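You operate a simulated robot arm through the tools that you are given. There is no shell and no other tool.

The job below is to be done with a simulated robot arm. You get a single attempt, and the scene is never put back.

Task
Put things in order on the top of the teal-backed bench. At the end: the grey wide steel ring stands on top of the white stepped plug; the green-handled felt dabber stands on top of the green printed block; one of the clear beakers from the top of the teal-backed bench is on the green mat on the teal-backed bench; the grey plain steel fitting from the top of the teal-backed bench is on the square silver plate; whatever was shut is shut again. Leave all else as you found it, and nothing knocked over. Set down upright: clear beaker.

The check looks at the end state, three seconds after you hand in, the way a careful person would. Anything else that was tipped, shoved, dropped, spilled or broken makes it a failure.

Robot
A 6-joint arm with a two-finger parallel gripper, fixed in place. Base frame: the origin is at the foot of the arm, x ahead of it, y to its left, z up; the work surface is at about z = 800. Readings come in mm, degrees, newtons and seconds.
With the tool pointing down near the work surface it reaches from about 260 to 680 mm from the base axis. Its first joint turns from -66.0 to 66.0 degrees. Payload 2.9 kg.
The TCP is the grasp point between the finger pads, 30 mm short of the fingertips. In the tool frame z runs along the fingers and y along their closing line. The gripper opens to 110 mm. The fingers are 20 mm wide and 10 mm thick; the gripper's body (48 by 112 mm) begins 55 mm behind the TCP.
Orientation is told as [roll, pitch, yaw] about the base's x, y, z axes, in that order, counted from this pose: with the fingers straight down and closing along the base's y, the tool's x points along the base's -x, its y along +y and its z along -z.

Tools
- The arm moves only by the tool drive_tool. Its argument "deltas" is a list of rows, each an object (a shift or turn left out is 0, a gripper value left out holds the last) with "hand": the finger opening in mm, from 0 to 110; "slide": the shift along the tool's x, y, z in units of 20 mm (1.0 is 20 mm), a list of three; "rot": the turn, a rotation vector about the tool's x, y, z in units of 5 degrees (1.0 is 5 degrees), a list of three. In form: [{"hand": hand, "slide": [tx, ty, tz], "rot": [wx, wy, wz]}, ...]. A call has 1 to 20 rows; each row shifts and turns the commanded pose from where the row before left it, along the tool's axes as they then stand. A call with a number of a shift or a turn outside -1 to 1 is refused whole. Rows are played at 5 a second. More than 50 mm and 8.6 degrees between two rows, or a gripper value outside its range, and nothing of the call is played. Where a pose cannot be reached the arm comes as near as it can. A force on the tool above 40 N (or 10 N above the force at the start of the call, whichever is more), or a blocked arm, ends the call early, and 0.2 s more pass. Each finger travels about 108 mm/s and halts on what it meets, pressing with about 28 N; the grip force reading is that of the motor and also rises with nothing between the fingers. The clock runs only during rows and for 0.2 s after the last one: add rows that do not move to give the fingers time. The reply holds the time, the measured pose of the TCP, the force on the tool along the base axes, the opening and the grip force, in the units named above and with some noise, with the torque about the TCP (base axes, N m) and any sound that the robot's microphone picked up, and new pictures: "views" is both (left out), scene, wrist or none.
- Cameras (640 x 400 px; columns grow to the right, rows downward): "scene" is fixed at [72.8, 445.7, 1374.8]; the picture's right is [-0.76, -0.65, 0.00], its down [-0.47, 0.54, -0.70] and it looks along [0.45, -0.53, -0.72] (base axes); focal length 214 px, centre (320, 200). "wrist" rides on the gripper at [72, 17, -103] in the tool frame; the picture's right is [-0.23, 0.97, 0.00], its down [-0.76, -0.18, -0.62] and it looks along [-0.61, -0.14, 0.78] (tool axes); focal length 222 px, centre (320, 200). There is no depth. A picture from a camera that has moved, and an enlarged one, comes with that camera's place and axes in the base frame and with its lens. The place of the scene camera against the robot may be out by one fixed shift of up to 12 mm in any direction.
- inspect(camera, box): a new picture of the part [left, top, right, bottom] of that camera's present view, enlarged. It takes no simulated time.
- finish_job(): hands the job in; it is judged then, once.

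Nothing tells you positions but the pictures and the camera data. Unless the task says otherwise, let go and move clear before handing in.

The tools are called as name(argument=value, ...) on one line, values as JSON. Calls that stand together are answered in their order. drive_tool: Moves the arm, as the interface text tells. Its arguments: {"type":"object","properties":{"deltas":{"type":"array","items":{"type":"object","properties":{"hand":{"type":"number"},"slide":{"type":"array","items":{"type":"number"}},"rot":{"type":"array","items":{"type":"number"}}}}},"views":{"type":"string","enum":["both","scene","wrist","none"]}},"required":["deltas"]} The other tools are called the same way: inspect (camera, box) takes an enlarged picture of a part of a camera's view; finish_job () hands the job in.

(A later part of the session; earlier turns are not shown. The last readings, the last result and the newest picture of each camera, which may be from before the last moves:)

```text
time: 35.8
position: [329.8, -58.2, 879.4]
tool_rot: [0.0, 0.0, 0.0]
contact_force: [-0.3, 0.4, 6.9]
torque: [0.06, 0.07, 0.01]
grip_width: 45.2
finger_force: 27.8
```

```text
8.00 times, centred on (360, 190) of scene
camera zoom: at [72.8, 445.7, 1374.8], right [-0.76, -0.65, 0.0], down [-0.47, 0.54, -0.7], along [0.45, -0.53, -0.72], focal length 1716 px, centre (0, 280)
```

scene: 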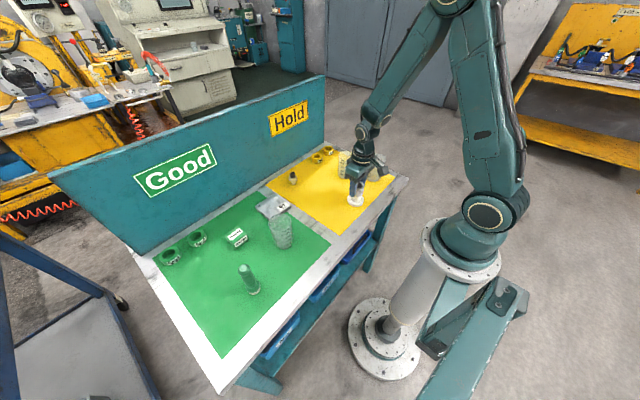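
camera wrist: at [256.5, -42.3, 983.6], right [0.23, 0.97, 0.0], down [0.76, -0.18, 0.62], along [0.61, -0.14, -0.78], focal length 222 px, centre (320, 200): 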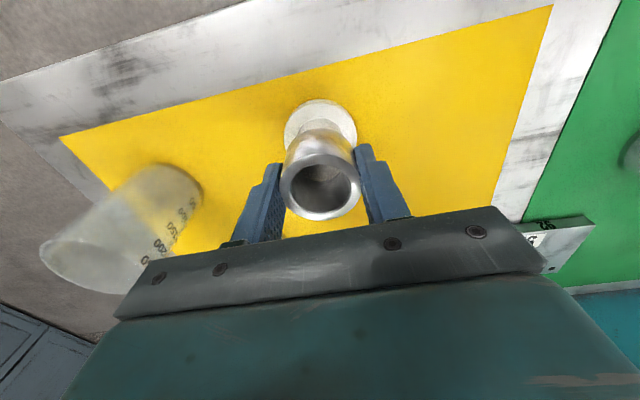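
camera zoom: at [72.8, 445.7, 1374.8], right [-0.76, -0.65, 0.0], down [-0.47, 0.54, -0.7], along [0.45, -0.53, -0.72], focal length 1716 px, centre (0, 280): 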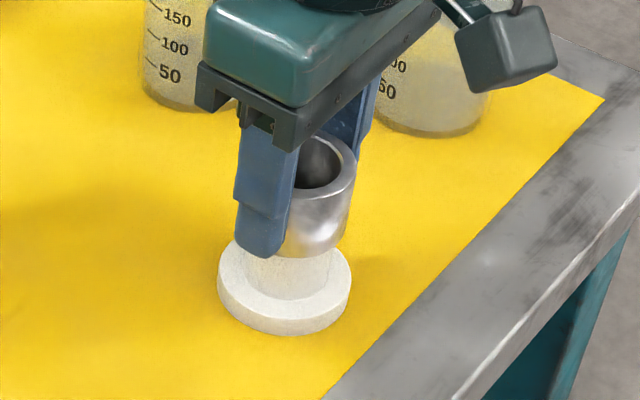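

Contact is felt (about 9 N). I open the fingers and rise straight up.

drive_tool(deltas=[{"slide": [0, 0, -0.02]}, {"hand": 49}, {"hand": 58}, {"hand": 75}, {}, {"slide": [0, 0, -0.5]}, {"slide": [0, 0, -1]}, {"slide": [0, 0, -1]}, {"slide": [0, 0, -1]}, {"slide": [0, 0, -1]}, {}], views="both")

inspect(camera="wrist", box=[240, 50, 400, 150])

inspect(camera="scene", box=[320, 165, 400, 215])

```text
time: 38.2
position: [329.0, -58.8, 967.4]
tool_rot: [0.0, 0.0, 0.0]
contact_force: [0.6, -0.1, 0.0]
torque: [0.01, 0.0, 0.01]
grip_width: 74.8
finger_force: 0.1
camera wrist: at [257.4, -41.5, 1070.9], right [0.23, 0.97, 0.0], down [0.76, -0.18, 0.62], along [0.61, -0.14, -0.78], focal length 222 px, centre (320, 200)
```

scene: 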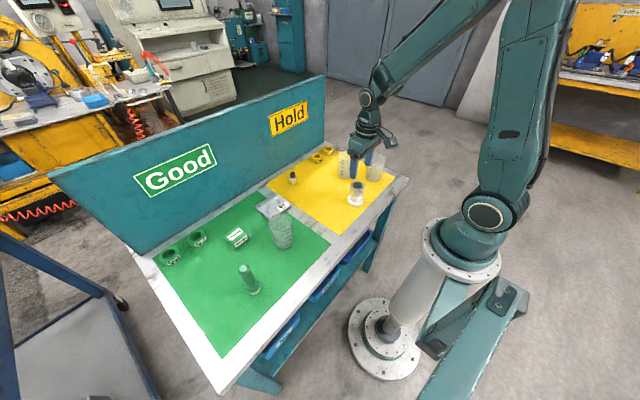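
wrist: 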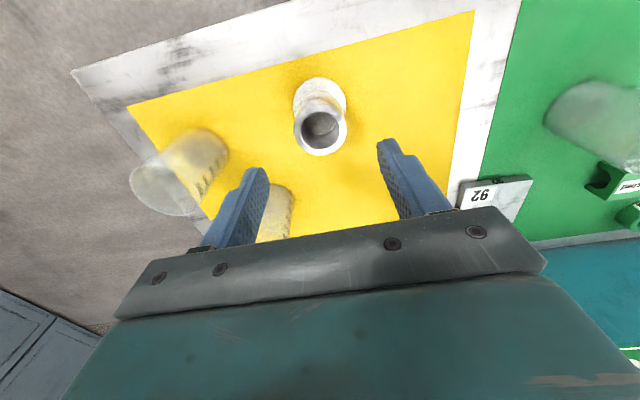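

```text
4.00 times, centred on (320, 100) of wrist
camera zoom: at [257.4, -41.5, 1070.9], right [0.23, 0.97, 0.0], down [0.76, -0.18, 0.62], along [0.61, -0.14, -0.78], focal length 888 px, centre (320, 600)
```

zoom: 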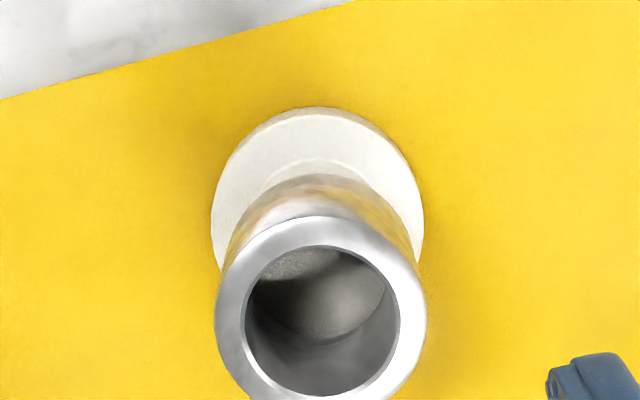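

```text
8.00 times, centred on (360, 190) of scene
camera zoom: at [72.8, 445.7, 1374.8], right [-0.76, -0.65, 0.0], down [-0.47, 0.54, -0.7], along [0.45, -0.53, -0.72], focal length 1716 px, centre (0, 280)
```

zoom: 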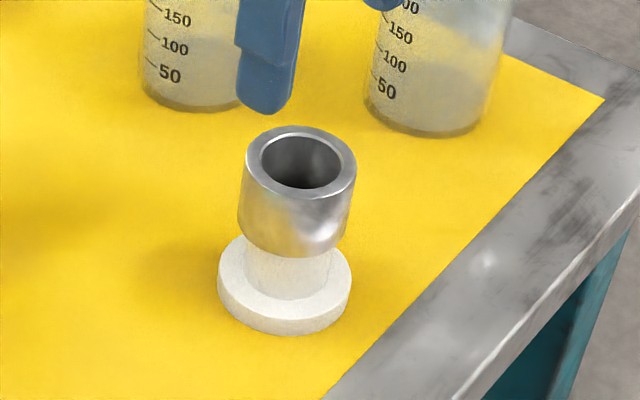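

The ring stands well on the plug. Next is the fitting near (571,20); I hover above it for a close look, staying clear of the back panel.

drive_tool(deltas=[{"slide": [0, 0, -0.5]}, {"slide": [-0.931, 0.304, 0]}, {"slide": [-0.931, 0.304, 0]}, {"slide": [-0.931, 0.304, 0]}, {"slide": [-0.931, 0.304, 0]}, {"slide": [-0.931, 0.304, 0]}, {"slide": [-0.931, 0.304, 0]}, {"slide": [-0.931, 0.304, 0]}, {"slide": [-0.931, 0.304, 0]}, {"slide": [-0.931, 0.304, 0]}, {"slide": [-0.931, 0.304, 0]}, {"slide": [-0.931, 0.304, 0]}, {"slide": [-0.931, 0.304, 0]}, {"slide": [-0.931, 0.304, 0]}, {}], views="both")

inspect(camera="wrist", box=[260, 60, 380, 135])

inspect(camera="scene", box=[260, 155, 340, 205])

```text
time: 41.4
position: [571.9, 21.1, 977.7]
tool_rot: [0.0, 0.0, 0.0]
contact_force: [-0.1, 0.4, 0.6]
torque: [0.01, -0.02, 0.01]
grip_width: 75.2
finger_force: 0.1
camera wrist: at [500.1, 38.1, 1080.7], right [0.23, 0.97, 0.0], down [0.76, -0.18, 0.62], along [0.61, -0.14, -0.78], focal length 222 px, centre (320, 200)
```

scene: 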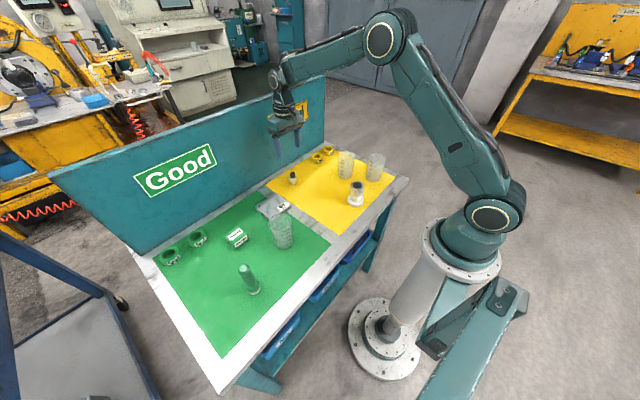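
wrist: 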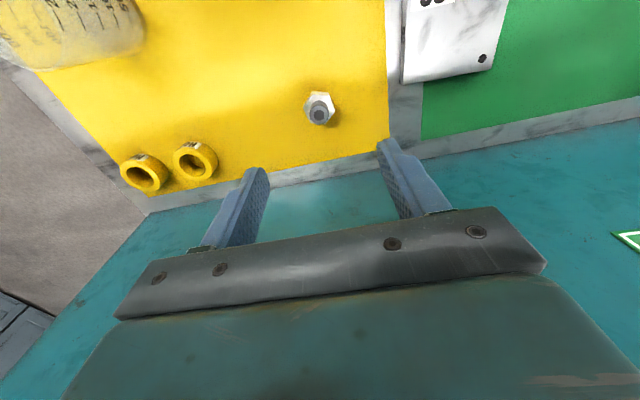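

```text
5.33 times, centred on (320, 98) of wrist
camera zoom: at [500.1, 38.1, 1080.7], right [0.23, 0.97, 0.0], down [0.76, -0.18, 0.62], along [0.61, -0.14, -0.78], focal length 1185 px, centre (320, 747)
```

zoom: 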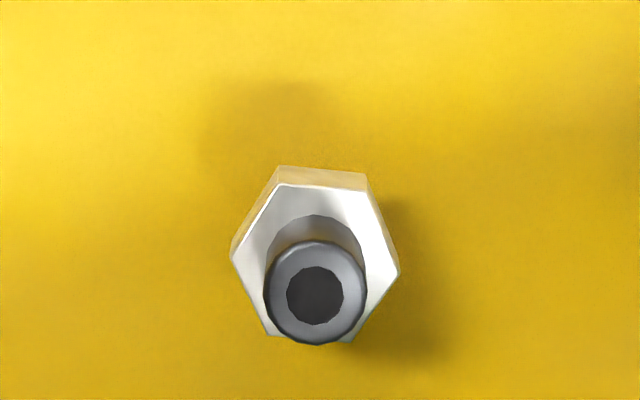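

```text
8.00 times, centred on (300, 180) of scene
camera zoom: at [72.8, 445.7, 1374.8], right [-0.76, -0.65, 0.0], down [-0.47, 0.54, -0.7], along [0.45, -0.53, -0.72], focal length 1716 px, centre (480, 360)
```

zoom: 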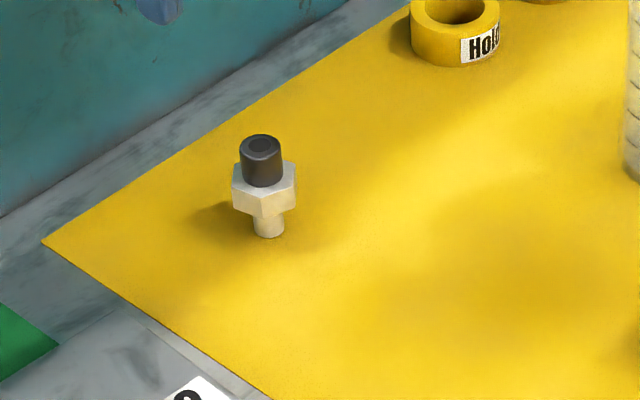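

The fitting stands on its stem, with the hex flats turned about 12° from my closing line. I centre on it, turn the gripper 12.5° and descend part way.

drive_tool(deltas=[{"slide": [-0.04, -0.05, 0]}, {"rot": [0, 0, -0.9]}, {"rot": [0, 0, -0.8]}, {"rot": [0, 0, -0.8]}, {"slide": [0, 0, 1]}, {"slide": [0, 0, 1]}, {"slide": [0, 0, 1]}, {"slide": [0, 0, 0.7]}, {}], views="wrist")

inspect(camera="wrist", box=[240, 80, 400, 180])

```text
time: 43.4
position: [572.0, 17.8, 903.3]
tool_rot: [0.0, 0.1, 12.5]
contact_force: [-0.1, 0.4, -0.1]
torque: [0.01, 0.0, -0.01]
grip_width: 74.9
finger_force: 0.1
camera wrist: at [497.9, 20.0, 1007.0], right [0.01, 1.0, 0.0], down [0.78, -0.01, 0.62], along [0.62, -0.01, -0.78], focal length 222 px, centre (320, 200)
```

wrist: 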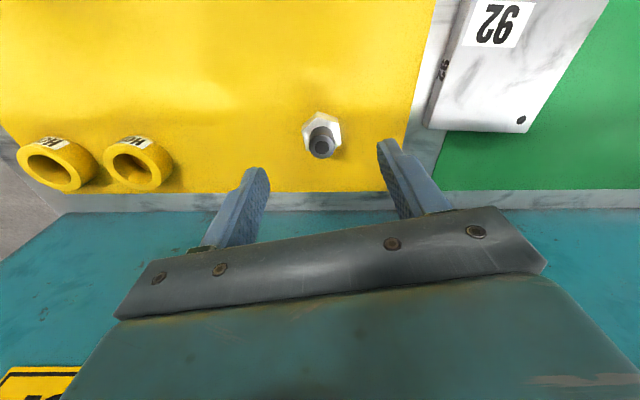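

```text
4.00 times, centred on (320, 130) of wrist
camera zoom: at [497.9, 20.0, 1007.0], right [0.01, 1.0, 0.0], down [0.78, -0.01, 0.62], along [0.62, -0.01, -0.78], focal length 888 px, centre (320, 480)
```

zoom: 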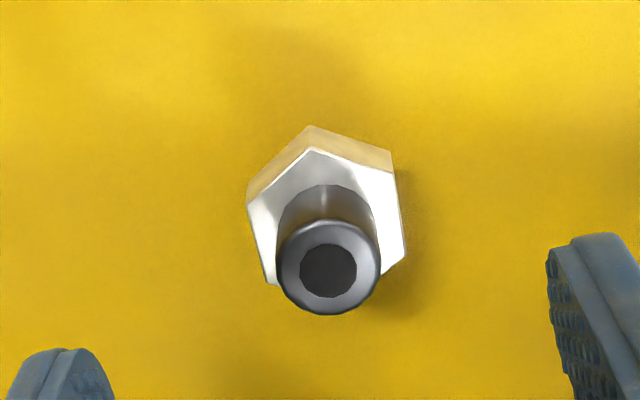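

The flats are aligned with the fingers; I shift about 2 mm, descend and grip the hex.

drive_tool(deltas=[{"slide": [-0.097, 0.045, 0]}, {"slide": [0, 0, 1]}, {"slide": [0, 0, 1]}, {"slide": [0, 0, 0.8]}, {"slide": [0, 0, 0.5]}, {}, {"hand": 60}, {"hand": 45}, {"hand": 35}, {"hand": 22}, {}, {}], views="both")

inspect(camera="wrist", box=[240, 100, 400, 250])

inspect(camera="scene", box=[250, 145, 346, 205])

```text
time: 46.0
position: [573.6, 20.0, 838.1]
tool_rot: [0.1, 0.0, 12.5]
contact_force: [-1.2, 0.2, 0.2]
torque: [0.02, 0.0, -0.01]
grip_width: 29.5
finger_force: 28.5
camera wrist: at [498.9, 21.6, 940.9], right [0.01, 1.0, 0.0], down [0.78, -0.01, 0.62], along [0.62, -0.01, -0.78], focal length 222 px, centre (320, 200)
```

scene: 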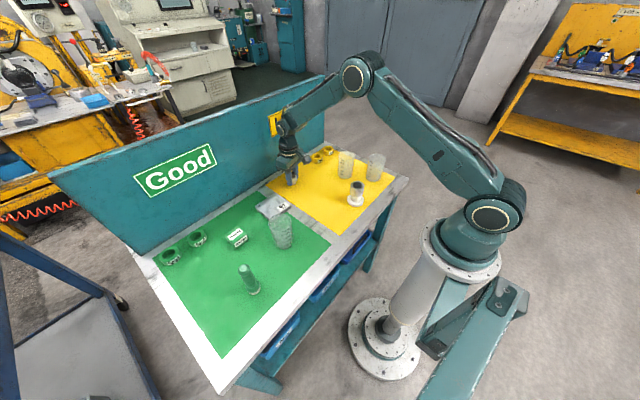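
wrist: 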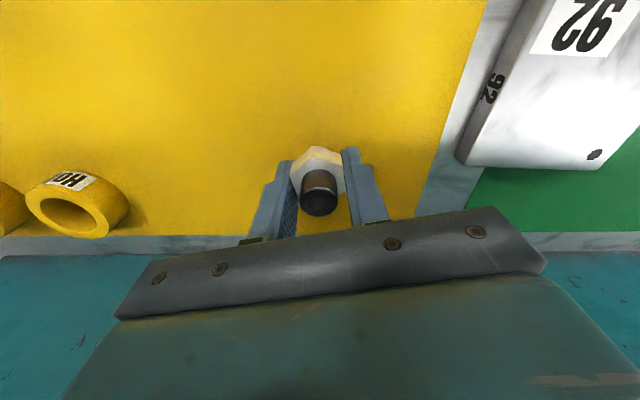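

```text
2.67 times, centred on (320, 175) of wrist
camera zoom: at [498.9, 21.6, 940.9], right [0.01, 1.0, 0.0], down [0.78, -0.01, 0.62], along [0.62, -0.01, -0.78], focal length 592 px, centre (320, 267)
```

zoom: 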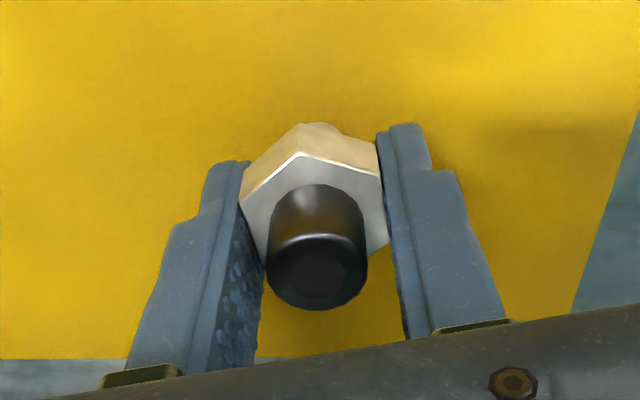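

```text
6.67 times, centred on (298, 175) of scene
camera zoom: at [72.8, 445.7, 1374.8], right [-0.76, -0.65, 0.0], down [-0.47, 0.54, -0.7], along [0.45, -0.53, -0.72], focal length 1430 px, centre (467, 367)
```

zoom: 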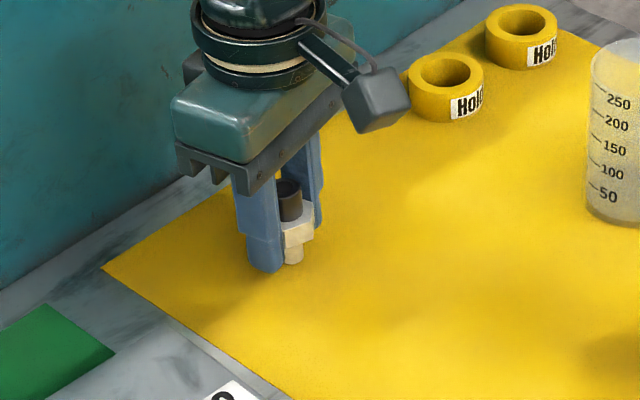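

The fitting is held square across its flats (29.5 mm). I lift it and carry it over the plate.

drive_tool(deltas=[{"slide": [0, 0, -0.5]}, {"slide": [0, 0, -1]}, {"slide": [0, 0, -1]}, {"slide": [0, 0, -0.5]}, {"slide": [0.077, 0.9125, 0]}, {"slide": [0.077, 0.9125, 0]}, {"slide": [0.077, 0.9125, 0]}, {"slide": [0.077, 0.9125, 0]}, {"slide": [0.077, 0.9125, 0]}, {"slide": [0.077, 0.9125, 0]}, {"slide": [0.077, 0.9125, 0]}, {"slide": [0.077, 0.9125, 0]}, {}, {}], views="both")

inspect(camera="wrist", box=[200, 50, 440, 250])

inspect(camera="scene", box=[220, 165, 316, 225])

```text
time: 49.0
position: [531.1, 160.2, 897.6]
tool_rot: [-0.1, 0.0, 12.5]
contact_force: [-0.1, 0.1, -0.7]
torque: [0.01, -0.01, 0.01]
grip_width: 29.9
finger_force: 27.8
camera wrist: at [456.3, 161.4, 1001.2], right [0.01, 1.0, 0.0], down [0.78, -0.01, 0.62], along [0.62, -0.01, -0.78], focal length 222 px, centre (320, 200)
```

scene: 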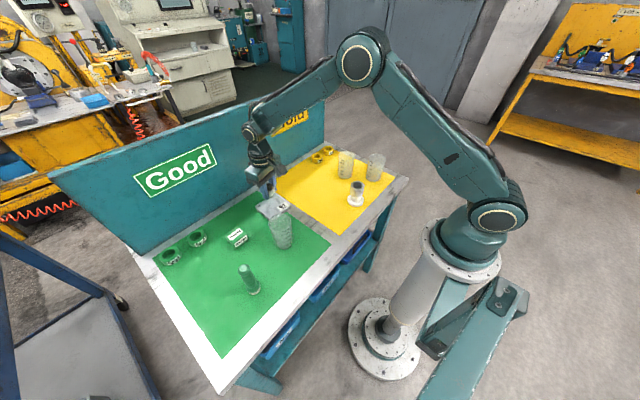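
wrist: 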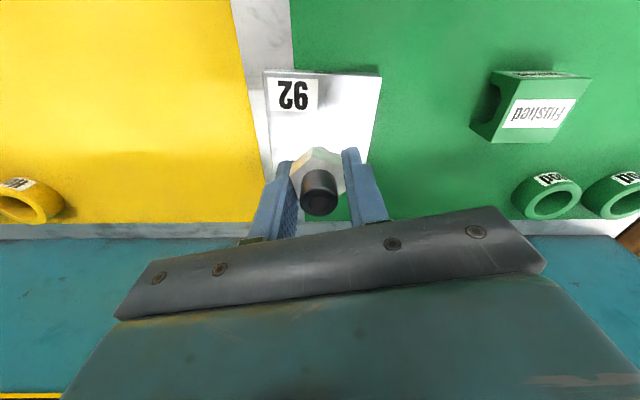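

```text
2.00 times, centred on (320, 150) of wrist
camera zoom: at [456.3, 161.4, 1001.2], right [0.01, 1.0, 0.0], down [0.78, -0.01, 0.62], along [0.62, -0.01, -0.78], focal length 444 px, centre (320, 300)
```

zoom: 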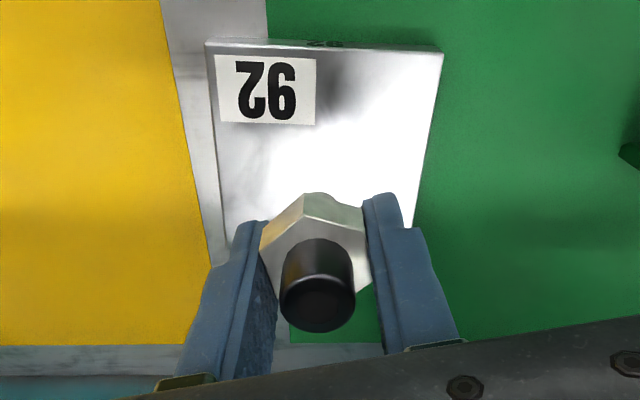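

```text
6.67 times, centred on (268, 195) of scene
camera zoom: at [72.8, 445.7, 1374.8], right [-0.76, -0.65, 0.0], down [-0.47, 0.54, -0.7], along [0.45, -0.53, -0.72], focal length 1430 px, centre (667, 233)
```

zoom: 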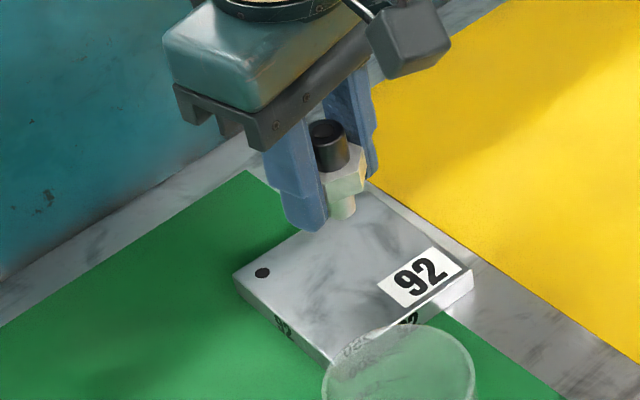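

The fitting is over the middle of the plate. I lower it, then feel for contact in small steps.

drive_tool(deltas=[{"slide": [0, 0, 0.6]}, {"slide": [0, 0, 0.6]}, {"slide": [0, 0, 0.4]}, {"slide": [0, 0, 0.2]}, {}], views="none")

drive_tool(deltas=[{"slide": [0, 0, 0.06]}, {"slide": [0, 0, 0.06]}, {}], views="scene")

inspect(camera="scene", box=[220, 165, 316, 225])

```text
time: 50.2
position: [529.2, 157.5, 862.8]
tool_rot: [-0.1, 0.1, 12.5]
contact_force: [0.1, 0.3, -1.0]
torque: [-0.01, -0.02, -0.01]
grip_width: 29.4
finger_force: 27.8
```

```text
time: 51.0
position: [529.1, 159.6, 858.5]
tool_rot: [-0.1, 0.0, 12.5]
contact_force: [-0.6, -0.1, -1.2]
torque: [-0.01, 0.02, 0.01]
grip_width: 29.7
finger_force: 28.0
```

scene: 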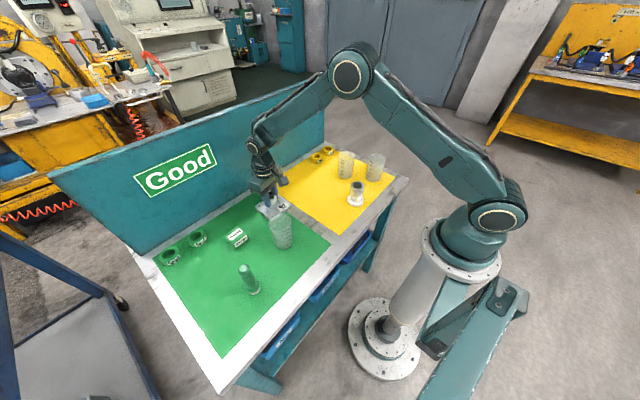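

```text
6.67 times, centred on (268, 195) of scene
camera zoom: at [72.9, 445.7, 1374.8], right [-0.76, -0.65, 0.0], down [-0.47, 0.54, -0.7], along [0.45, -0.53, -0.72], focal length 1430 px, centre (667, 233)
```

zoom: 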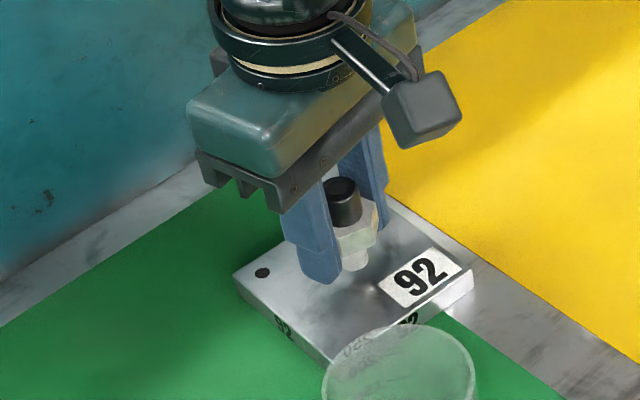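

A few millimetres remain. I keep stepping down.

drive_tool(deltas=[{"slide": [0, 0, 0.05]}, {"slide": [0, 0, 0.05]}, {}], views="none")

drive_tool(deltas=[{"slide": [0, 0, 0.05]}, {}], views="none")

drive_tool(deltas=[{"slide": [0, 0, 0.05]}, {}], views="none")

drive_tool(deltas=[{"slide": [0, 0, 0.05]}, {}], views="none")

```text
time: 51.8
position: [529.1, 158.9, 858.4]
tool_rot: [0.1, -0.1, 12.5]
contact_force: [0.3, 0.7, -1.2]
torque: [0.0, 0.05, -0.05]
grip_width: 29.6
finger_force: 27.8
```

```text
time: 52.4
position: [530.4, 158.7, 856.8]
tool_rot: [0.0, 0.0, 12.5]
contact_force: [0.1, -0.4, -0.7]
torque: [0.03, -0.02, 0.0]
grip_width: 29.5
finger_force: 27.7
```

```text
time: 53.0
position: [530.0, 159.3, 856.6]
tool_rot: [0.0, 0.0, 12.5]
contact_force: [0.5, -0.9, 0.0]
torque: [-0.01, -0.01, 0.01]
grip_width: 29.7
finger_force: 27.9
```

```text
time: 53.6
position: [530.0, 159.9, 854.1]
tool_rot: [0.0, 0.0, 12.4]
contact_force: [0.0, 0.0, -0.9]
torque: [-0.02, 0.01, -0.02]
grip_width: 29.6
finger_force: 28.2
```

drive_tool(deltas=[{"slide": [0, 0, 0.05]}, {}], views="none")

drive_tool(deltas=[{"slide": [0, 0, 0.05]}, {}], views="none")

drive_tool(deltas=[{"slide": [0, 0, 0.05]}, {}], views="scene")

inspect(camera="scene", box=[220, 165, 316, 225])

```text
time: 54.2
position: [531.0, 160.3, 852.7]
tool_rot: [0.0, 0.0, 12.5]
contact_force: [0.0, 0.5, -1.5]
torque: [0.02, 0.02, 0.0]
grip_width: 29.4
finger_force: 28.5
```

```text
time: 54.8
position: [530.6, 159.7, 853.0]
tool_rot: [0.1, 0.0, 12.4]
contact_force: [-1.5, -0.1, 3.9]
torque: [0.0, 0.04, -0.03]
grip_width: 29.6
finger_force: 27.9
```

```text
time: 55.4
position: [530.4, 158.6, 852.7]
tool_rot: [0.0, -0.1, 12.5]
contact_force: [-1.0, -0.5, 10.9]
torque: [-0.04, 0.11, -0.01]
grip_width: 29.5
finger_force: 27.8
```

scene: 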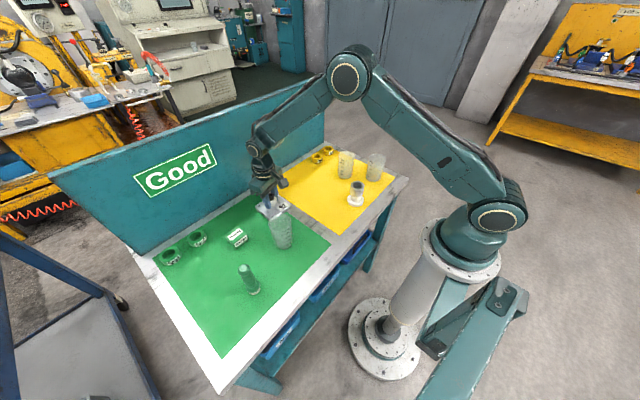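

```text
6.67 times, centred on (268, 195) of scene
camera zoom: at [72.6, 445.6, 1374.8], right [-0.76, -0.65, 0.0], down [-0.47, 0.54, -0.7], along [0.45, -0.53, -0.72], focal length 1430 px, centre (667, 233)
```

zoom: 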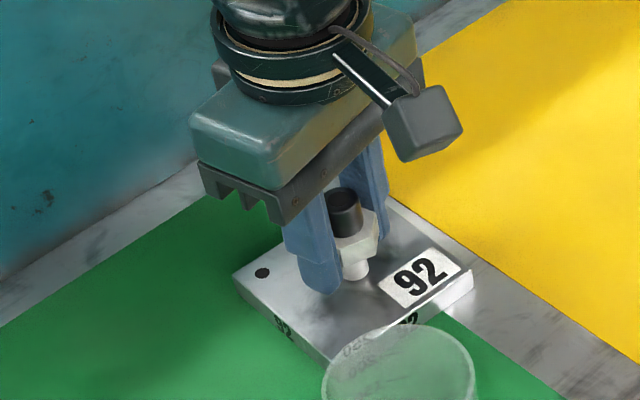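

Contact is made. I relieve the pressure, open, and rise.

drive_tool(deltas=[{"slide": [0, 0, -0.05]}, {}, {"hand": 33}, {"hand": 42}, {"hand": 60}, {}, {"slide": [0, 0, -0.5]}, {"slide": [0, 0, -1]}, {"slide": [0, 0, -1]}, {"slide": [0, 0, -1]}, {"slide": [0, 0, -1]}, {"slide": [0, 0, -1]}, {}], views="both")

inspect(camera="wrist", box=[240, 40, 400, 140])

inspect(camera="scene", box=[220, 165, 316, 225])

```text
time: 58.2
position: [531.7, 159.0, 961.9]
tool_rot: [0.0, 0.0, 12.5]
contact_force: [0.4, 0.3, 0.1]
torque: [-0.06, 0.05, 0.01]
grip_width: 60.0
finger_force: 0.1
camera wrist: at [457.5, 160.8, 1065.9], right [0.01, 1.0, 0.0], down [0.78, -0.01, 0.62], along [0.62, -0.01, -0.78], focal length 222 px, centre (320, 200)
```

scene: 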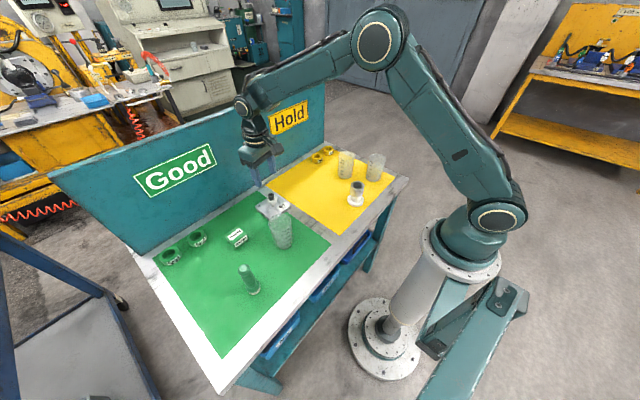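
wrist: 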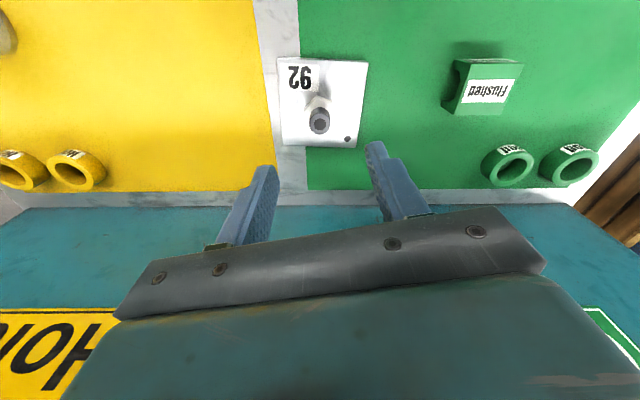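

```text
4.00 times, centred on (320, 90) of wrist
camera zoom: at [457.5, 160.8, 1065.9], right [0.01, 1.0, 0.0], down [0.78, -0.01, 0.62], along [0.62, -0.01, -0.78], focal length 888 px, centre (320, 640)
```

zoom: 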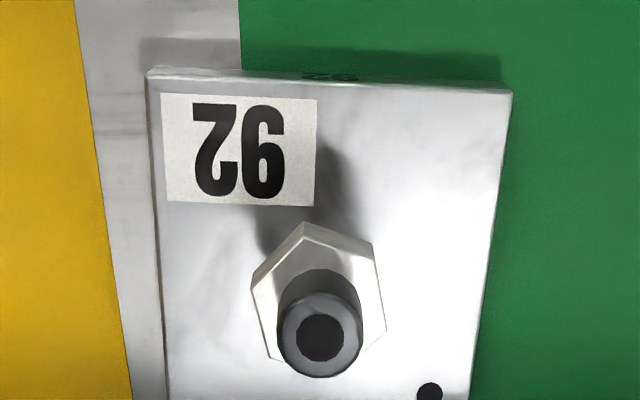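

```text
6.67 times, centred on (268, 195) of scene
camera zoom: at [72.8, 445.7, 1374.8], right [-0.76, -0.65, 0.0], down [-0.47, 0.54, -0.7], along [0.45, -0.53, -0.72], focal length 1430 px, centre (667, 233)
```

zoom: 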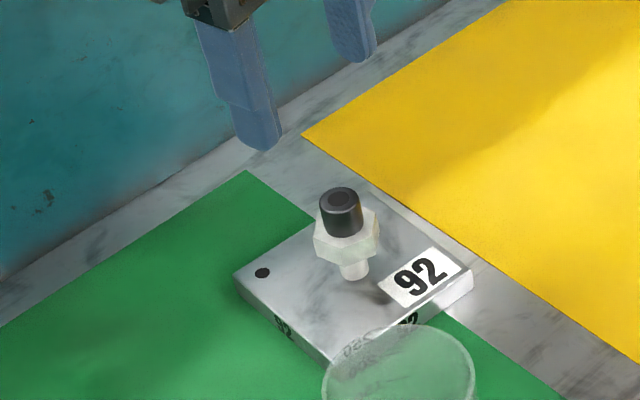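

The fitting stands on the plate. Now I look at the green block from above before fetching the dabber.

drive_tool(deltas=[{"slide": [-0.18, 0.984, 0]}, {"slide": [-0.18, 0.984, 0]}, {"slide": [-0.18, 0.984, 0]}, {"slide": [-0.18, 0.984, 0]}, {"slide": [-0.18, 0.984, 0]}, {"slide": [-0.18, 0.984, 0]}, {"slide": [-0.18, 0.984, 0]}, {"slide": [-0.18, 0.984, 0]}, {}], views="both")

inspect(camera="wrist", box=[240, 50, 400, 150])

inspect(camera="scene", box=[190, 210, 286, 270])

inspect(camera="scene", box=[210, 250, 290, 300])

```text
time: 60.2
position: [524.7, 319.2, 961.7]
tool_rot: [0.0, -0.1, 12.5]
contact_force: [0.0, -0.1, -0.8]
torque: [0.03, -0.01, 0.03]
grip_width: 59.8
finger_force: 0.0
camera wrist: at [450.3, 320.8, 1064.5], right [0.01, 1.0, 0.0], down [0.78, -0.01, 0.62], along [0.62, -0.01, -0.78], focal length 222 px, centre (320, 200)
```

scene: 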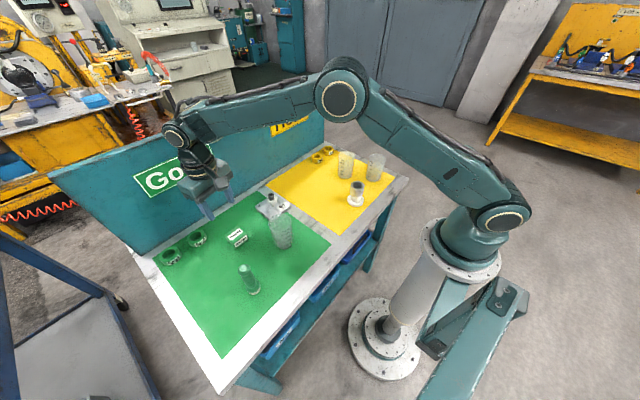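
wrist: 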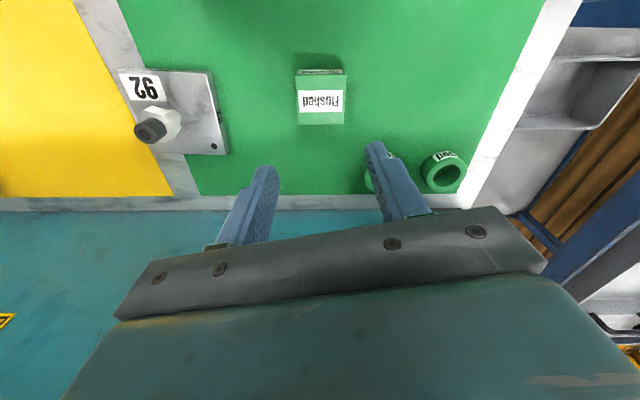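

```text
4.00 times, centred on (320, 100) of wrist
camera zoom: at [450.3, 320.8, 1064.5], right [0.01, 1.0, 0.0], down [0.78, -0.01, 0.62], along [0.62, -0.01, -0.78], focal length 888 px, centre (320, 600)
```

zoom: 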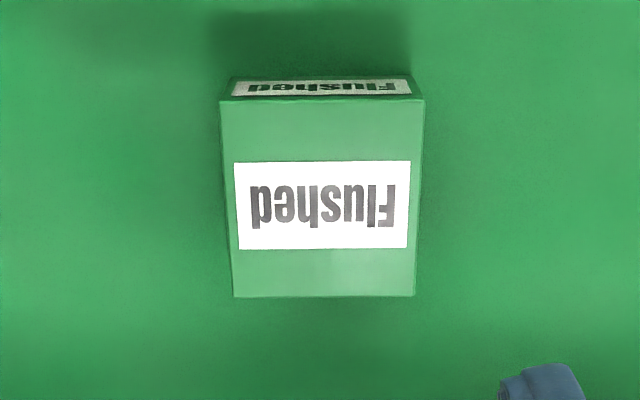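

```text
6.67 times, centred on (238, 240) of scene
camera zoom: at [72.8, 445.7, 1374.8], right [-0.76, -0.65, 0.0], down [-0.47, 0.54, -0.7], along [0.45, -0.53, -0.72], focal length 1430 px, centre (867, -67)
```

zoom: 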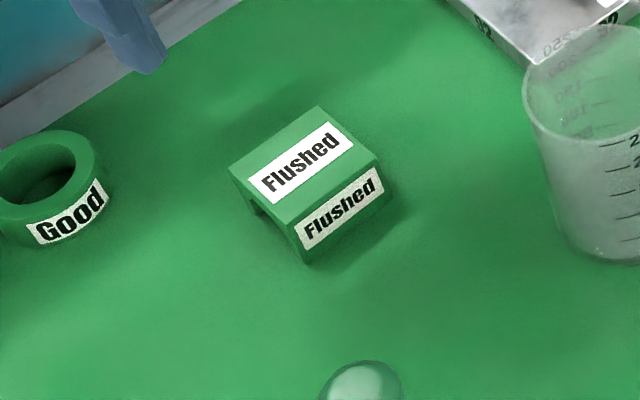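

```text
8.00 times, centred on (250, 275) of scene
camera zoom: at [72.8, 445.7, 1374.8], right [-0.76, -0.65, 0.0], down [-0.47, 0.54, -0.7], along [0.45, -0.53, -0.72], focal length 1716 px, centre (880, -400)
```

zoom: 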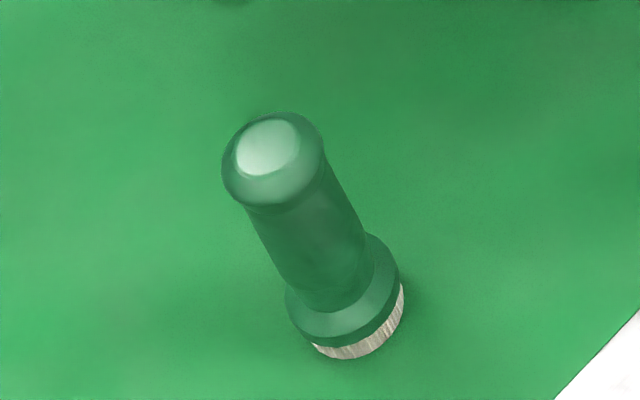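

The block is about 47 mm square, centred near (509,320), top at about z 830. I raise, turn the gripper back to straight and fly over the dabber.

drive_tool(deltas=[{"slide": [0, 0, -1], "hand": 80}, {"slide": [0, 0, -1]}, {"rot": [0, 0, 0.9]}, {"rot": [0, 0, 0.8]}, {"rot": [0, 0, 0.8]}, {"slide": [0.92, 0.33, 0]}, {"slide": [0.92, 0.33, 0]}, {"slide": [0.92, 0.33, 0]}, {"slide": [0.92, 0.33, 0]}, {"slide": [0.92, 0.33, 0]}, {"slide": [0.92, 0.33, 0]}, {"slide": [0.92, 0.33, 0]}, {"slide": [0.92, 0.33, 0]}, {"slide": [0.92, 0.33, 0]}, {"slide": [0.92, 0.33, 0]}, {}], views="both")

inspect(camera="wrist", box=[220, 40, 420, 165])

```text
time: 63.6
position: [340.0, 385.1, 1002.3]
tool_rot: [0.0, 0.0, -0.1]
contact_force: [0.3, 0.3, -0.6]
torque: [0.01, 0.01, 0.02]
grip_width: 80.0
finger_force: 0.0
camera wrist: at [268.1, 403.6, 1106.0], right [0.23, 0.97, 0.0], down [0.76, -0.18, 0.62], along [0.61, -0.14, -0.78], focal length 222 px, centre (320, 200)
```

scene: 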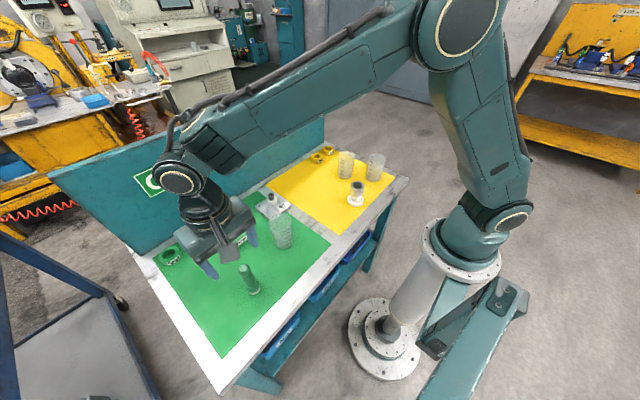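
wrist: 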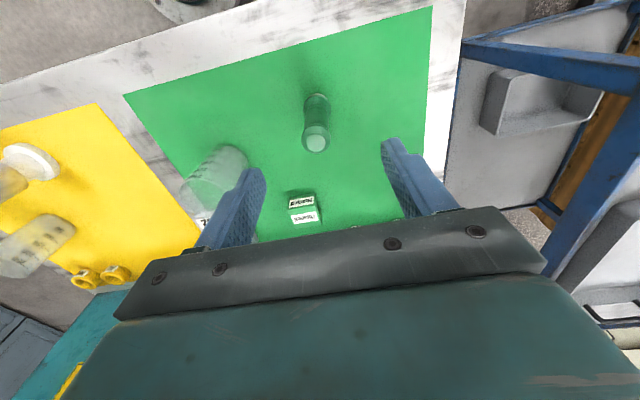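

```text
3.20 times, centred on (320, 102) of wrist
camera zoom: at [268.1, 403.6, 1106.0], right [0.23, 0.97, 0.0], down [0.76, -0.18, 0.62], along [0.61, -0.14, -0.78], focal length 711 px, centre (320, 512)
```

zoom: 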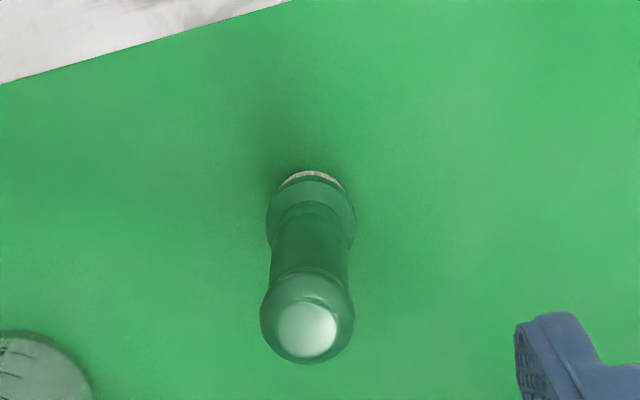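

The dabber stands at about (352,378), about 112 mm tall with a 28 mm knob. I shift over it and descend part way to check.

drive_tool(deltas=[{"slide": [-0.62, -0.325, 0]}, {"slide": [0, 0, 1]}, {"slide": [0, 0, 1]}, {"slide": [0, 0, 0.9]}, {}], views="wrist")

inspect(camera="wrist", box=[220, 60, 420, 185])

```text
time: 64.8
position: [351.3, 380.4, 945.5]
tool_rot: [0.0, 0.0, 0.0]
contact_force: [-0.3, -0.5, 0.2]
torque: [0.0, -0.02, 0.01]
grip_width: 79.8
finger_force: 0.0
camera wrist: at [279.5, 397.4, 1047.9], right [0.23, 0.97, 0.0], down [0.76, -0.18, 0.62], along [0.61, -0.14, -0.78], focal length 222 px, centre (320, 200)
```

wrist: 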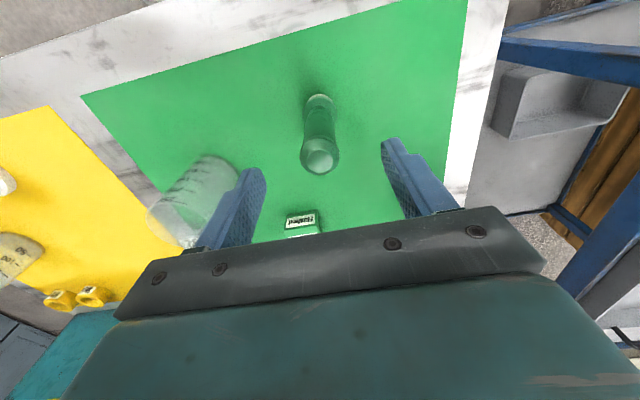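

```text
3.20 times, centred on (320, 122) of wrist
camera zoom: at [279.5, 397.4, 1047.9], right [0.23, 0.97, 0.0], down [0.76, -0.18, 0.62], along [0.61, -0.14, -0.78], focal length 711 px, centre (320, 448)
```

zoom: 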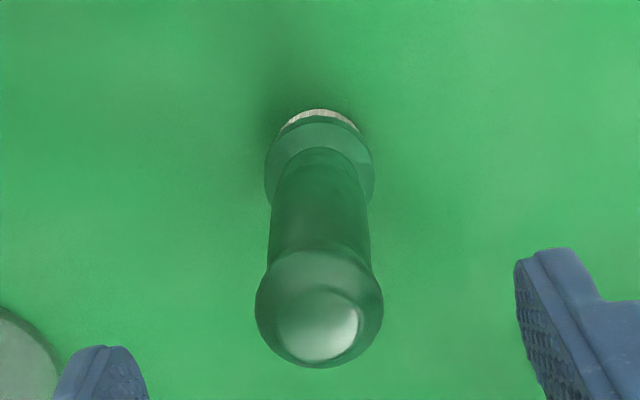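

It is well centred. I descend to the handle and close.

drive_tool(deltas=[{"slide": [-0.05, 0, 0]}, {"slide": [0, 0, 1]}, {"slide": [0, 0, 1]}, {"slide": [0, 0, 1]}, {"slide": [0, 0, 0.6]}, {}, {"hand": 60}, {"hand": 45}, {"hand": 34}, {"hand": 18}, {}, {}], views="both")

inspect(camera="wrist", box=[220, 80, 420, 240])

inspect(camera="scene", box=[190, 220, 310, 300])

```text
time: 67.4
position: [353.2, 380.2, 872.8]
tool_rot: [0.0, 0.0, -0.1]
contact_force: [0.4, 0.3, -0.3]
torque: [0.05, 0.02, 0.01]
grip_width: 25.8
finger_force: 28.1
camera wrist: at [280.7, 398.0, 975.8], right [0.23, 0.97, 0.0], down [0.76, -0.18, 0.62], along [0.61, -0.14, -0.78], focal length 222 px, centre (320, 200)
```

scene: 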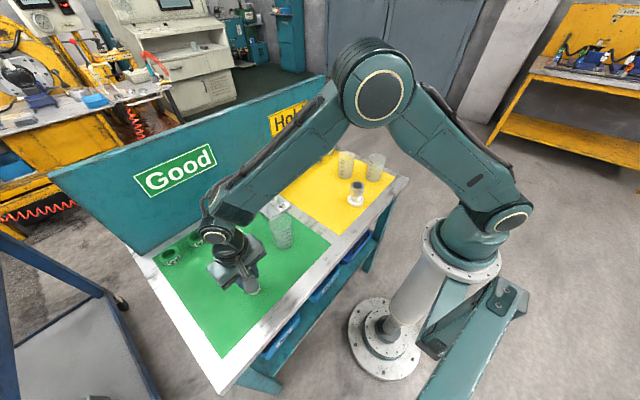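
wrist: 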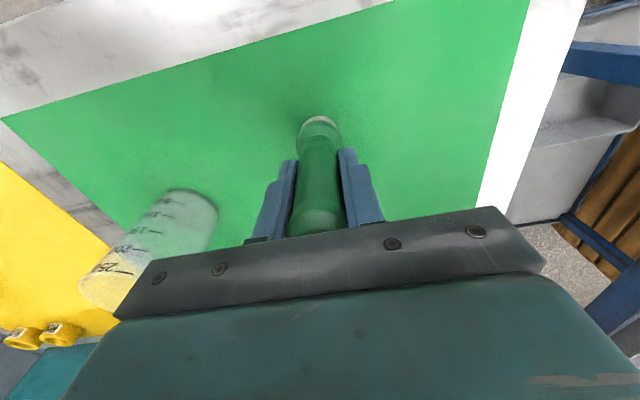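

```text
2.50 times, centred on (320, 160) of wrist
camera zoom: at [280.7, 398.0, 975.8], right [0.23, 0.97, 0.0], down [0.76, -0.18, 0.62], along [0.61, -0.14, -0.78], focal length 555 px, centre (320, 300)
```

zoom: 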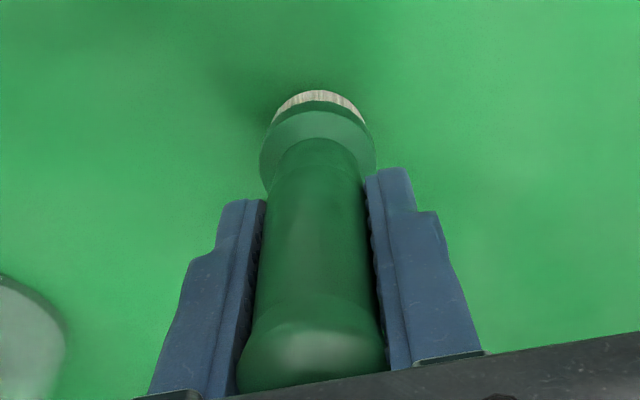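

```text
5.00 times, centred on (250, 260) of scene
camera zoom: at [72.8, 445.7, 1374.8], right [-0.76, -0.65, 0.0], down [-0.47, 0.54, -0.7], along [0.45, -0.53, -0.72], focal length 1072 px, centre (670, -100)
```

zoom: 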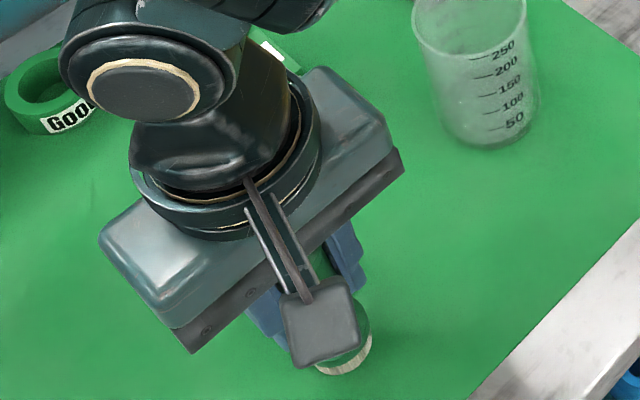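

The dabber is held at 25.8 mm. I lift it and carry it over the green block.

drive_tool(deltas=[{"slide": [0, 0, -0.5]}, {"slide": [0, 0, -1]}, {"slide": [0, 0, -1]}, {"slide": [0, 0, -1]}, {"slide": [-0.971, -0.367, 0]}, {"slide": [-0.971, -0.367, 0]}, {"slide": [-0.971, -0.367, 0]}, {"slide": [-0.971, -0.367, 0]}, {"slide": [-0.971, -0.367, 0]}, {"slide": [-0.971, -0.367, 0]}, {"slide": [-0.971, -0.367, 0]}, {"slide": [-0.971, -0.367, 0]}, {}, {}], views="both")

inspect(camera="wrist", box=[220, 40, 420, 200])

inspect(camera="scene", box=[180, 190, 300, 270])

```text
time: 70.4
position: [509.2, 323.7, 942.7]
tool_rot: [0.0, 0.0, 0.0]
contact_force: [0.0, 0.1, -1.0]
torque: [0.02, 0.01, -0.02]
grip_width: 25.8
finger_force: 28.0
camera wrist: at [437.1, 340.5, 1045.7], right [0.23, 0.97, 0.0], down [0.76, -0.18, 0.62], along [0.61, -0.14, -0.78], focal length 222 px, centre (320, 200)
```

scene: 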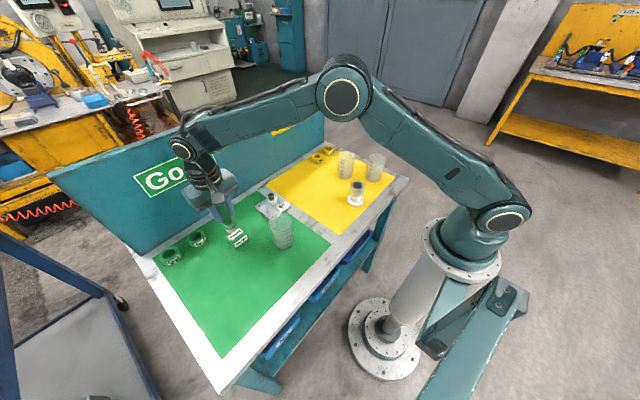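
wrist: 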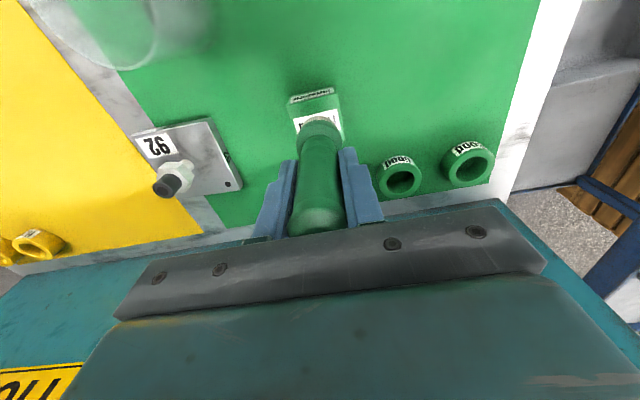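

```text
2.50 times, centred on (320, 120) of wrist
camera zoom: at [437.1, 340.5, 1045.7], right [0.23, 0.97, 0.0], down [0.76, -0.18, 0.62], along [0.61, -0.14, -0.78], focal length 555 px, centre (320, 400)
```

zoom: 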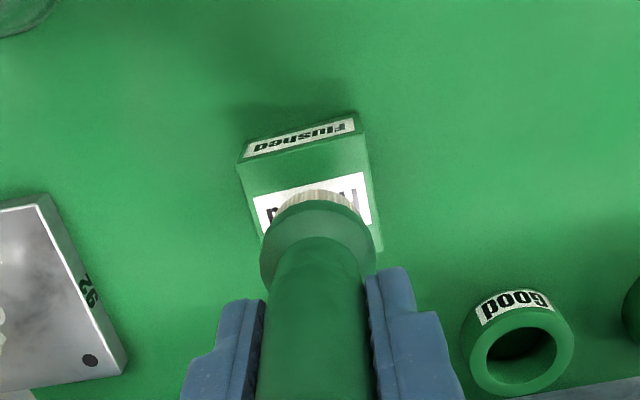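

```text
5.00 times, centred on (240, 230) of scene
camera zoom: at [72.9, 445.7, 1374.8], right [-0.76, -0.65, 0.0], down [-0.47, 0.54, -0.7], along [0.45, -0.53, -0.72], focal length 1072 px, centre (720, 50)
```

zoom: 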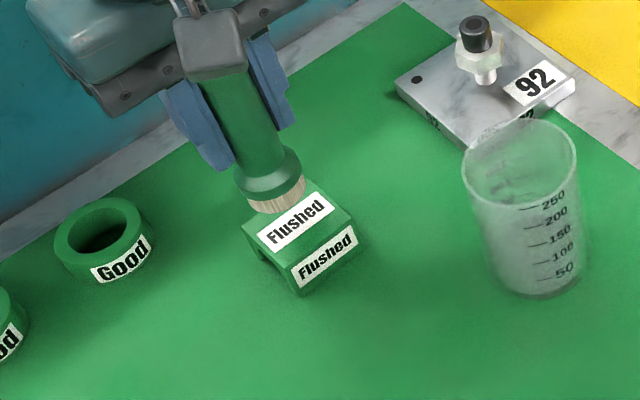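

The block sits about 4 mm toward -y of my position. I correct that and lower to about 8 mm above it, then check.

drive_tool(deltas=[{"slide": [-0.015, -0.19, 0]}, {"slide": [0, 0, 0.6]}, {"slide": [0, 0, 0.5]}, {"slide": [0, 0, 0.3]}, {}], views="both")

inspect(camera="wrist", box=[220, 50, 420, 210])

inspect(camera="scene", box=[200, 205, 280, 255])

```text
time: 71.6
position: [509.5, 316.5, 914.8]
tool_rot: [0.0, 0.0, 0.0]
contact_force: [0.9, -0.2, -0.9]
torque: [0.01, 0.0, -0.02]
grip_width: 25.8
finger_force: 27.9
camera wrist: at [436.7, 335.0, 1016.9], right [0.23, 0.97, 0.0], down [0.76, -0.18, 0.62], along [0.61, -0.14, -0.78], focal length 222 px, centre (320, 200)
```

scene: 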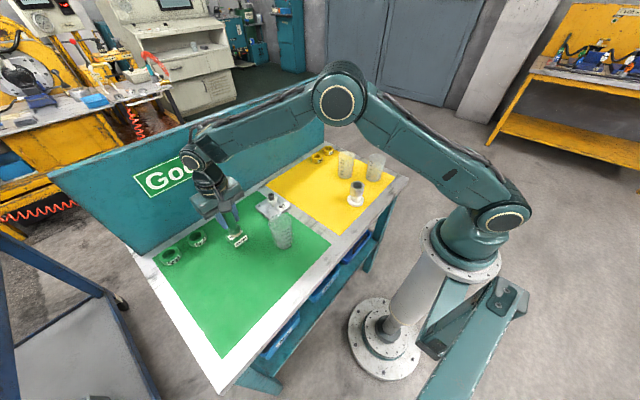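
wrist: 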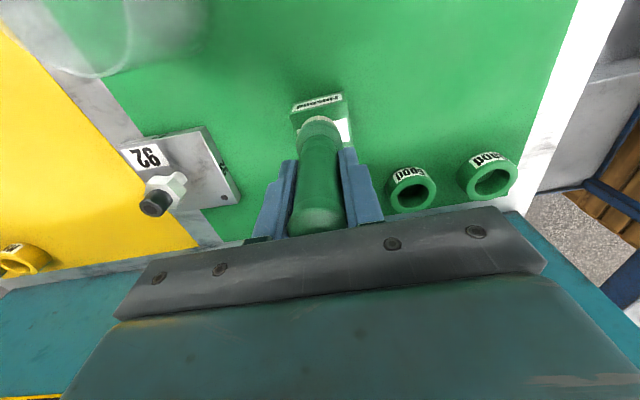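

```text
2.50 times, centred on (320, 130) of wrist
camera zoom: at [436.7, 335.0, 1016.9], right [0.23, 0.97, 0.0], down [0.76, -0.18, 0.62], along [0.61, -0.14, -0.78], focal length 555 px, centre (320, 375)
```

zoom: 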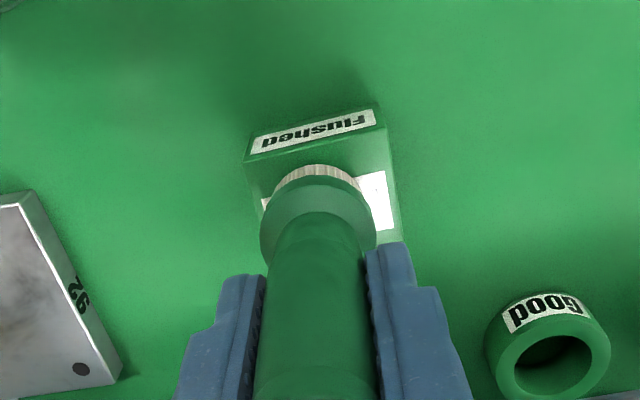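

```text
8.00 times, centred on (240, 230) of scene
camera zoom: at [72.9, 445.7, 1374.8], right [-0.76, -0.65, 0.0], down [-0.47, 0.54, -0.7], along [0.45, -0.53, -0.72], focal length 1716 px, centre (960, -40)
```

zoom: 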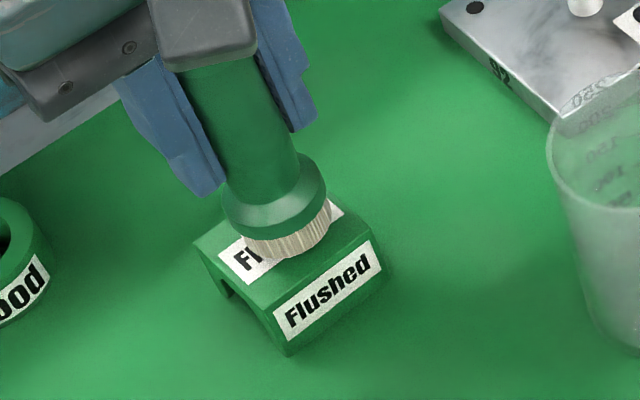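

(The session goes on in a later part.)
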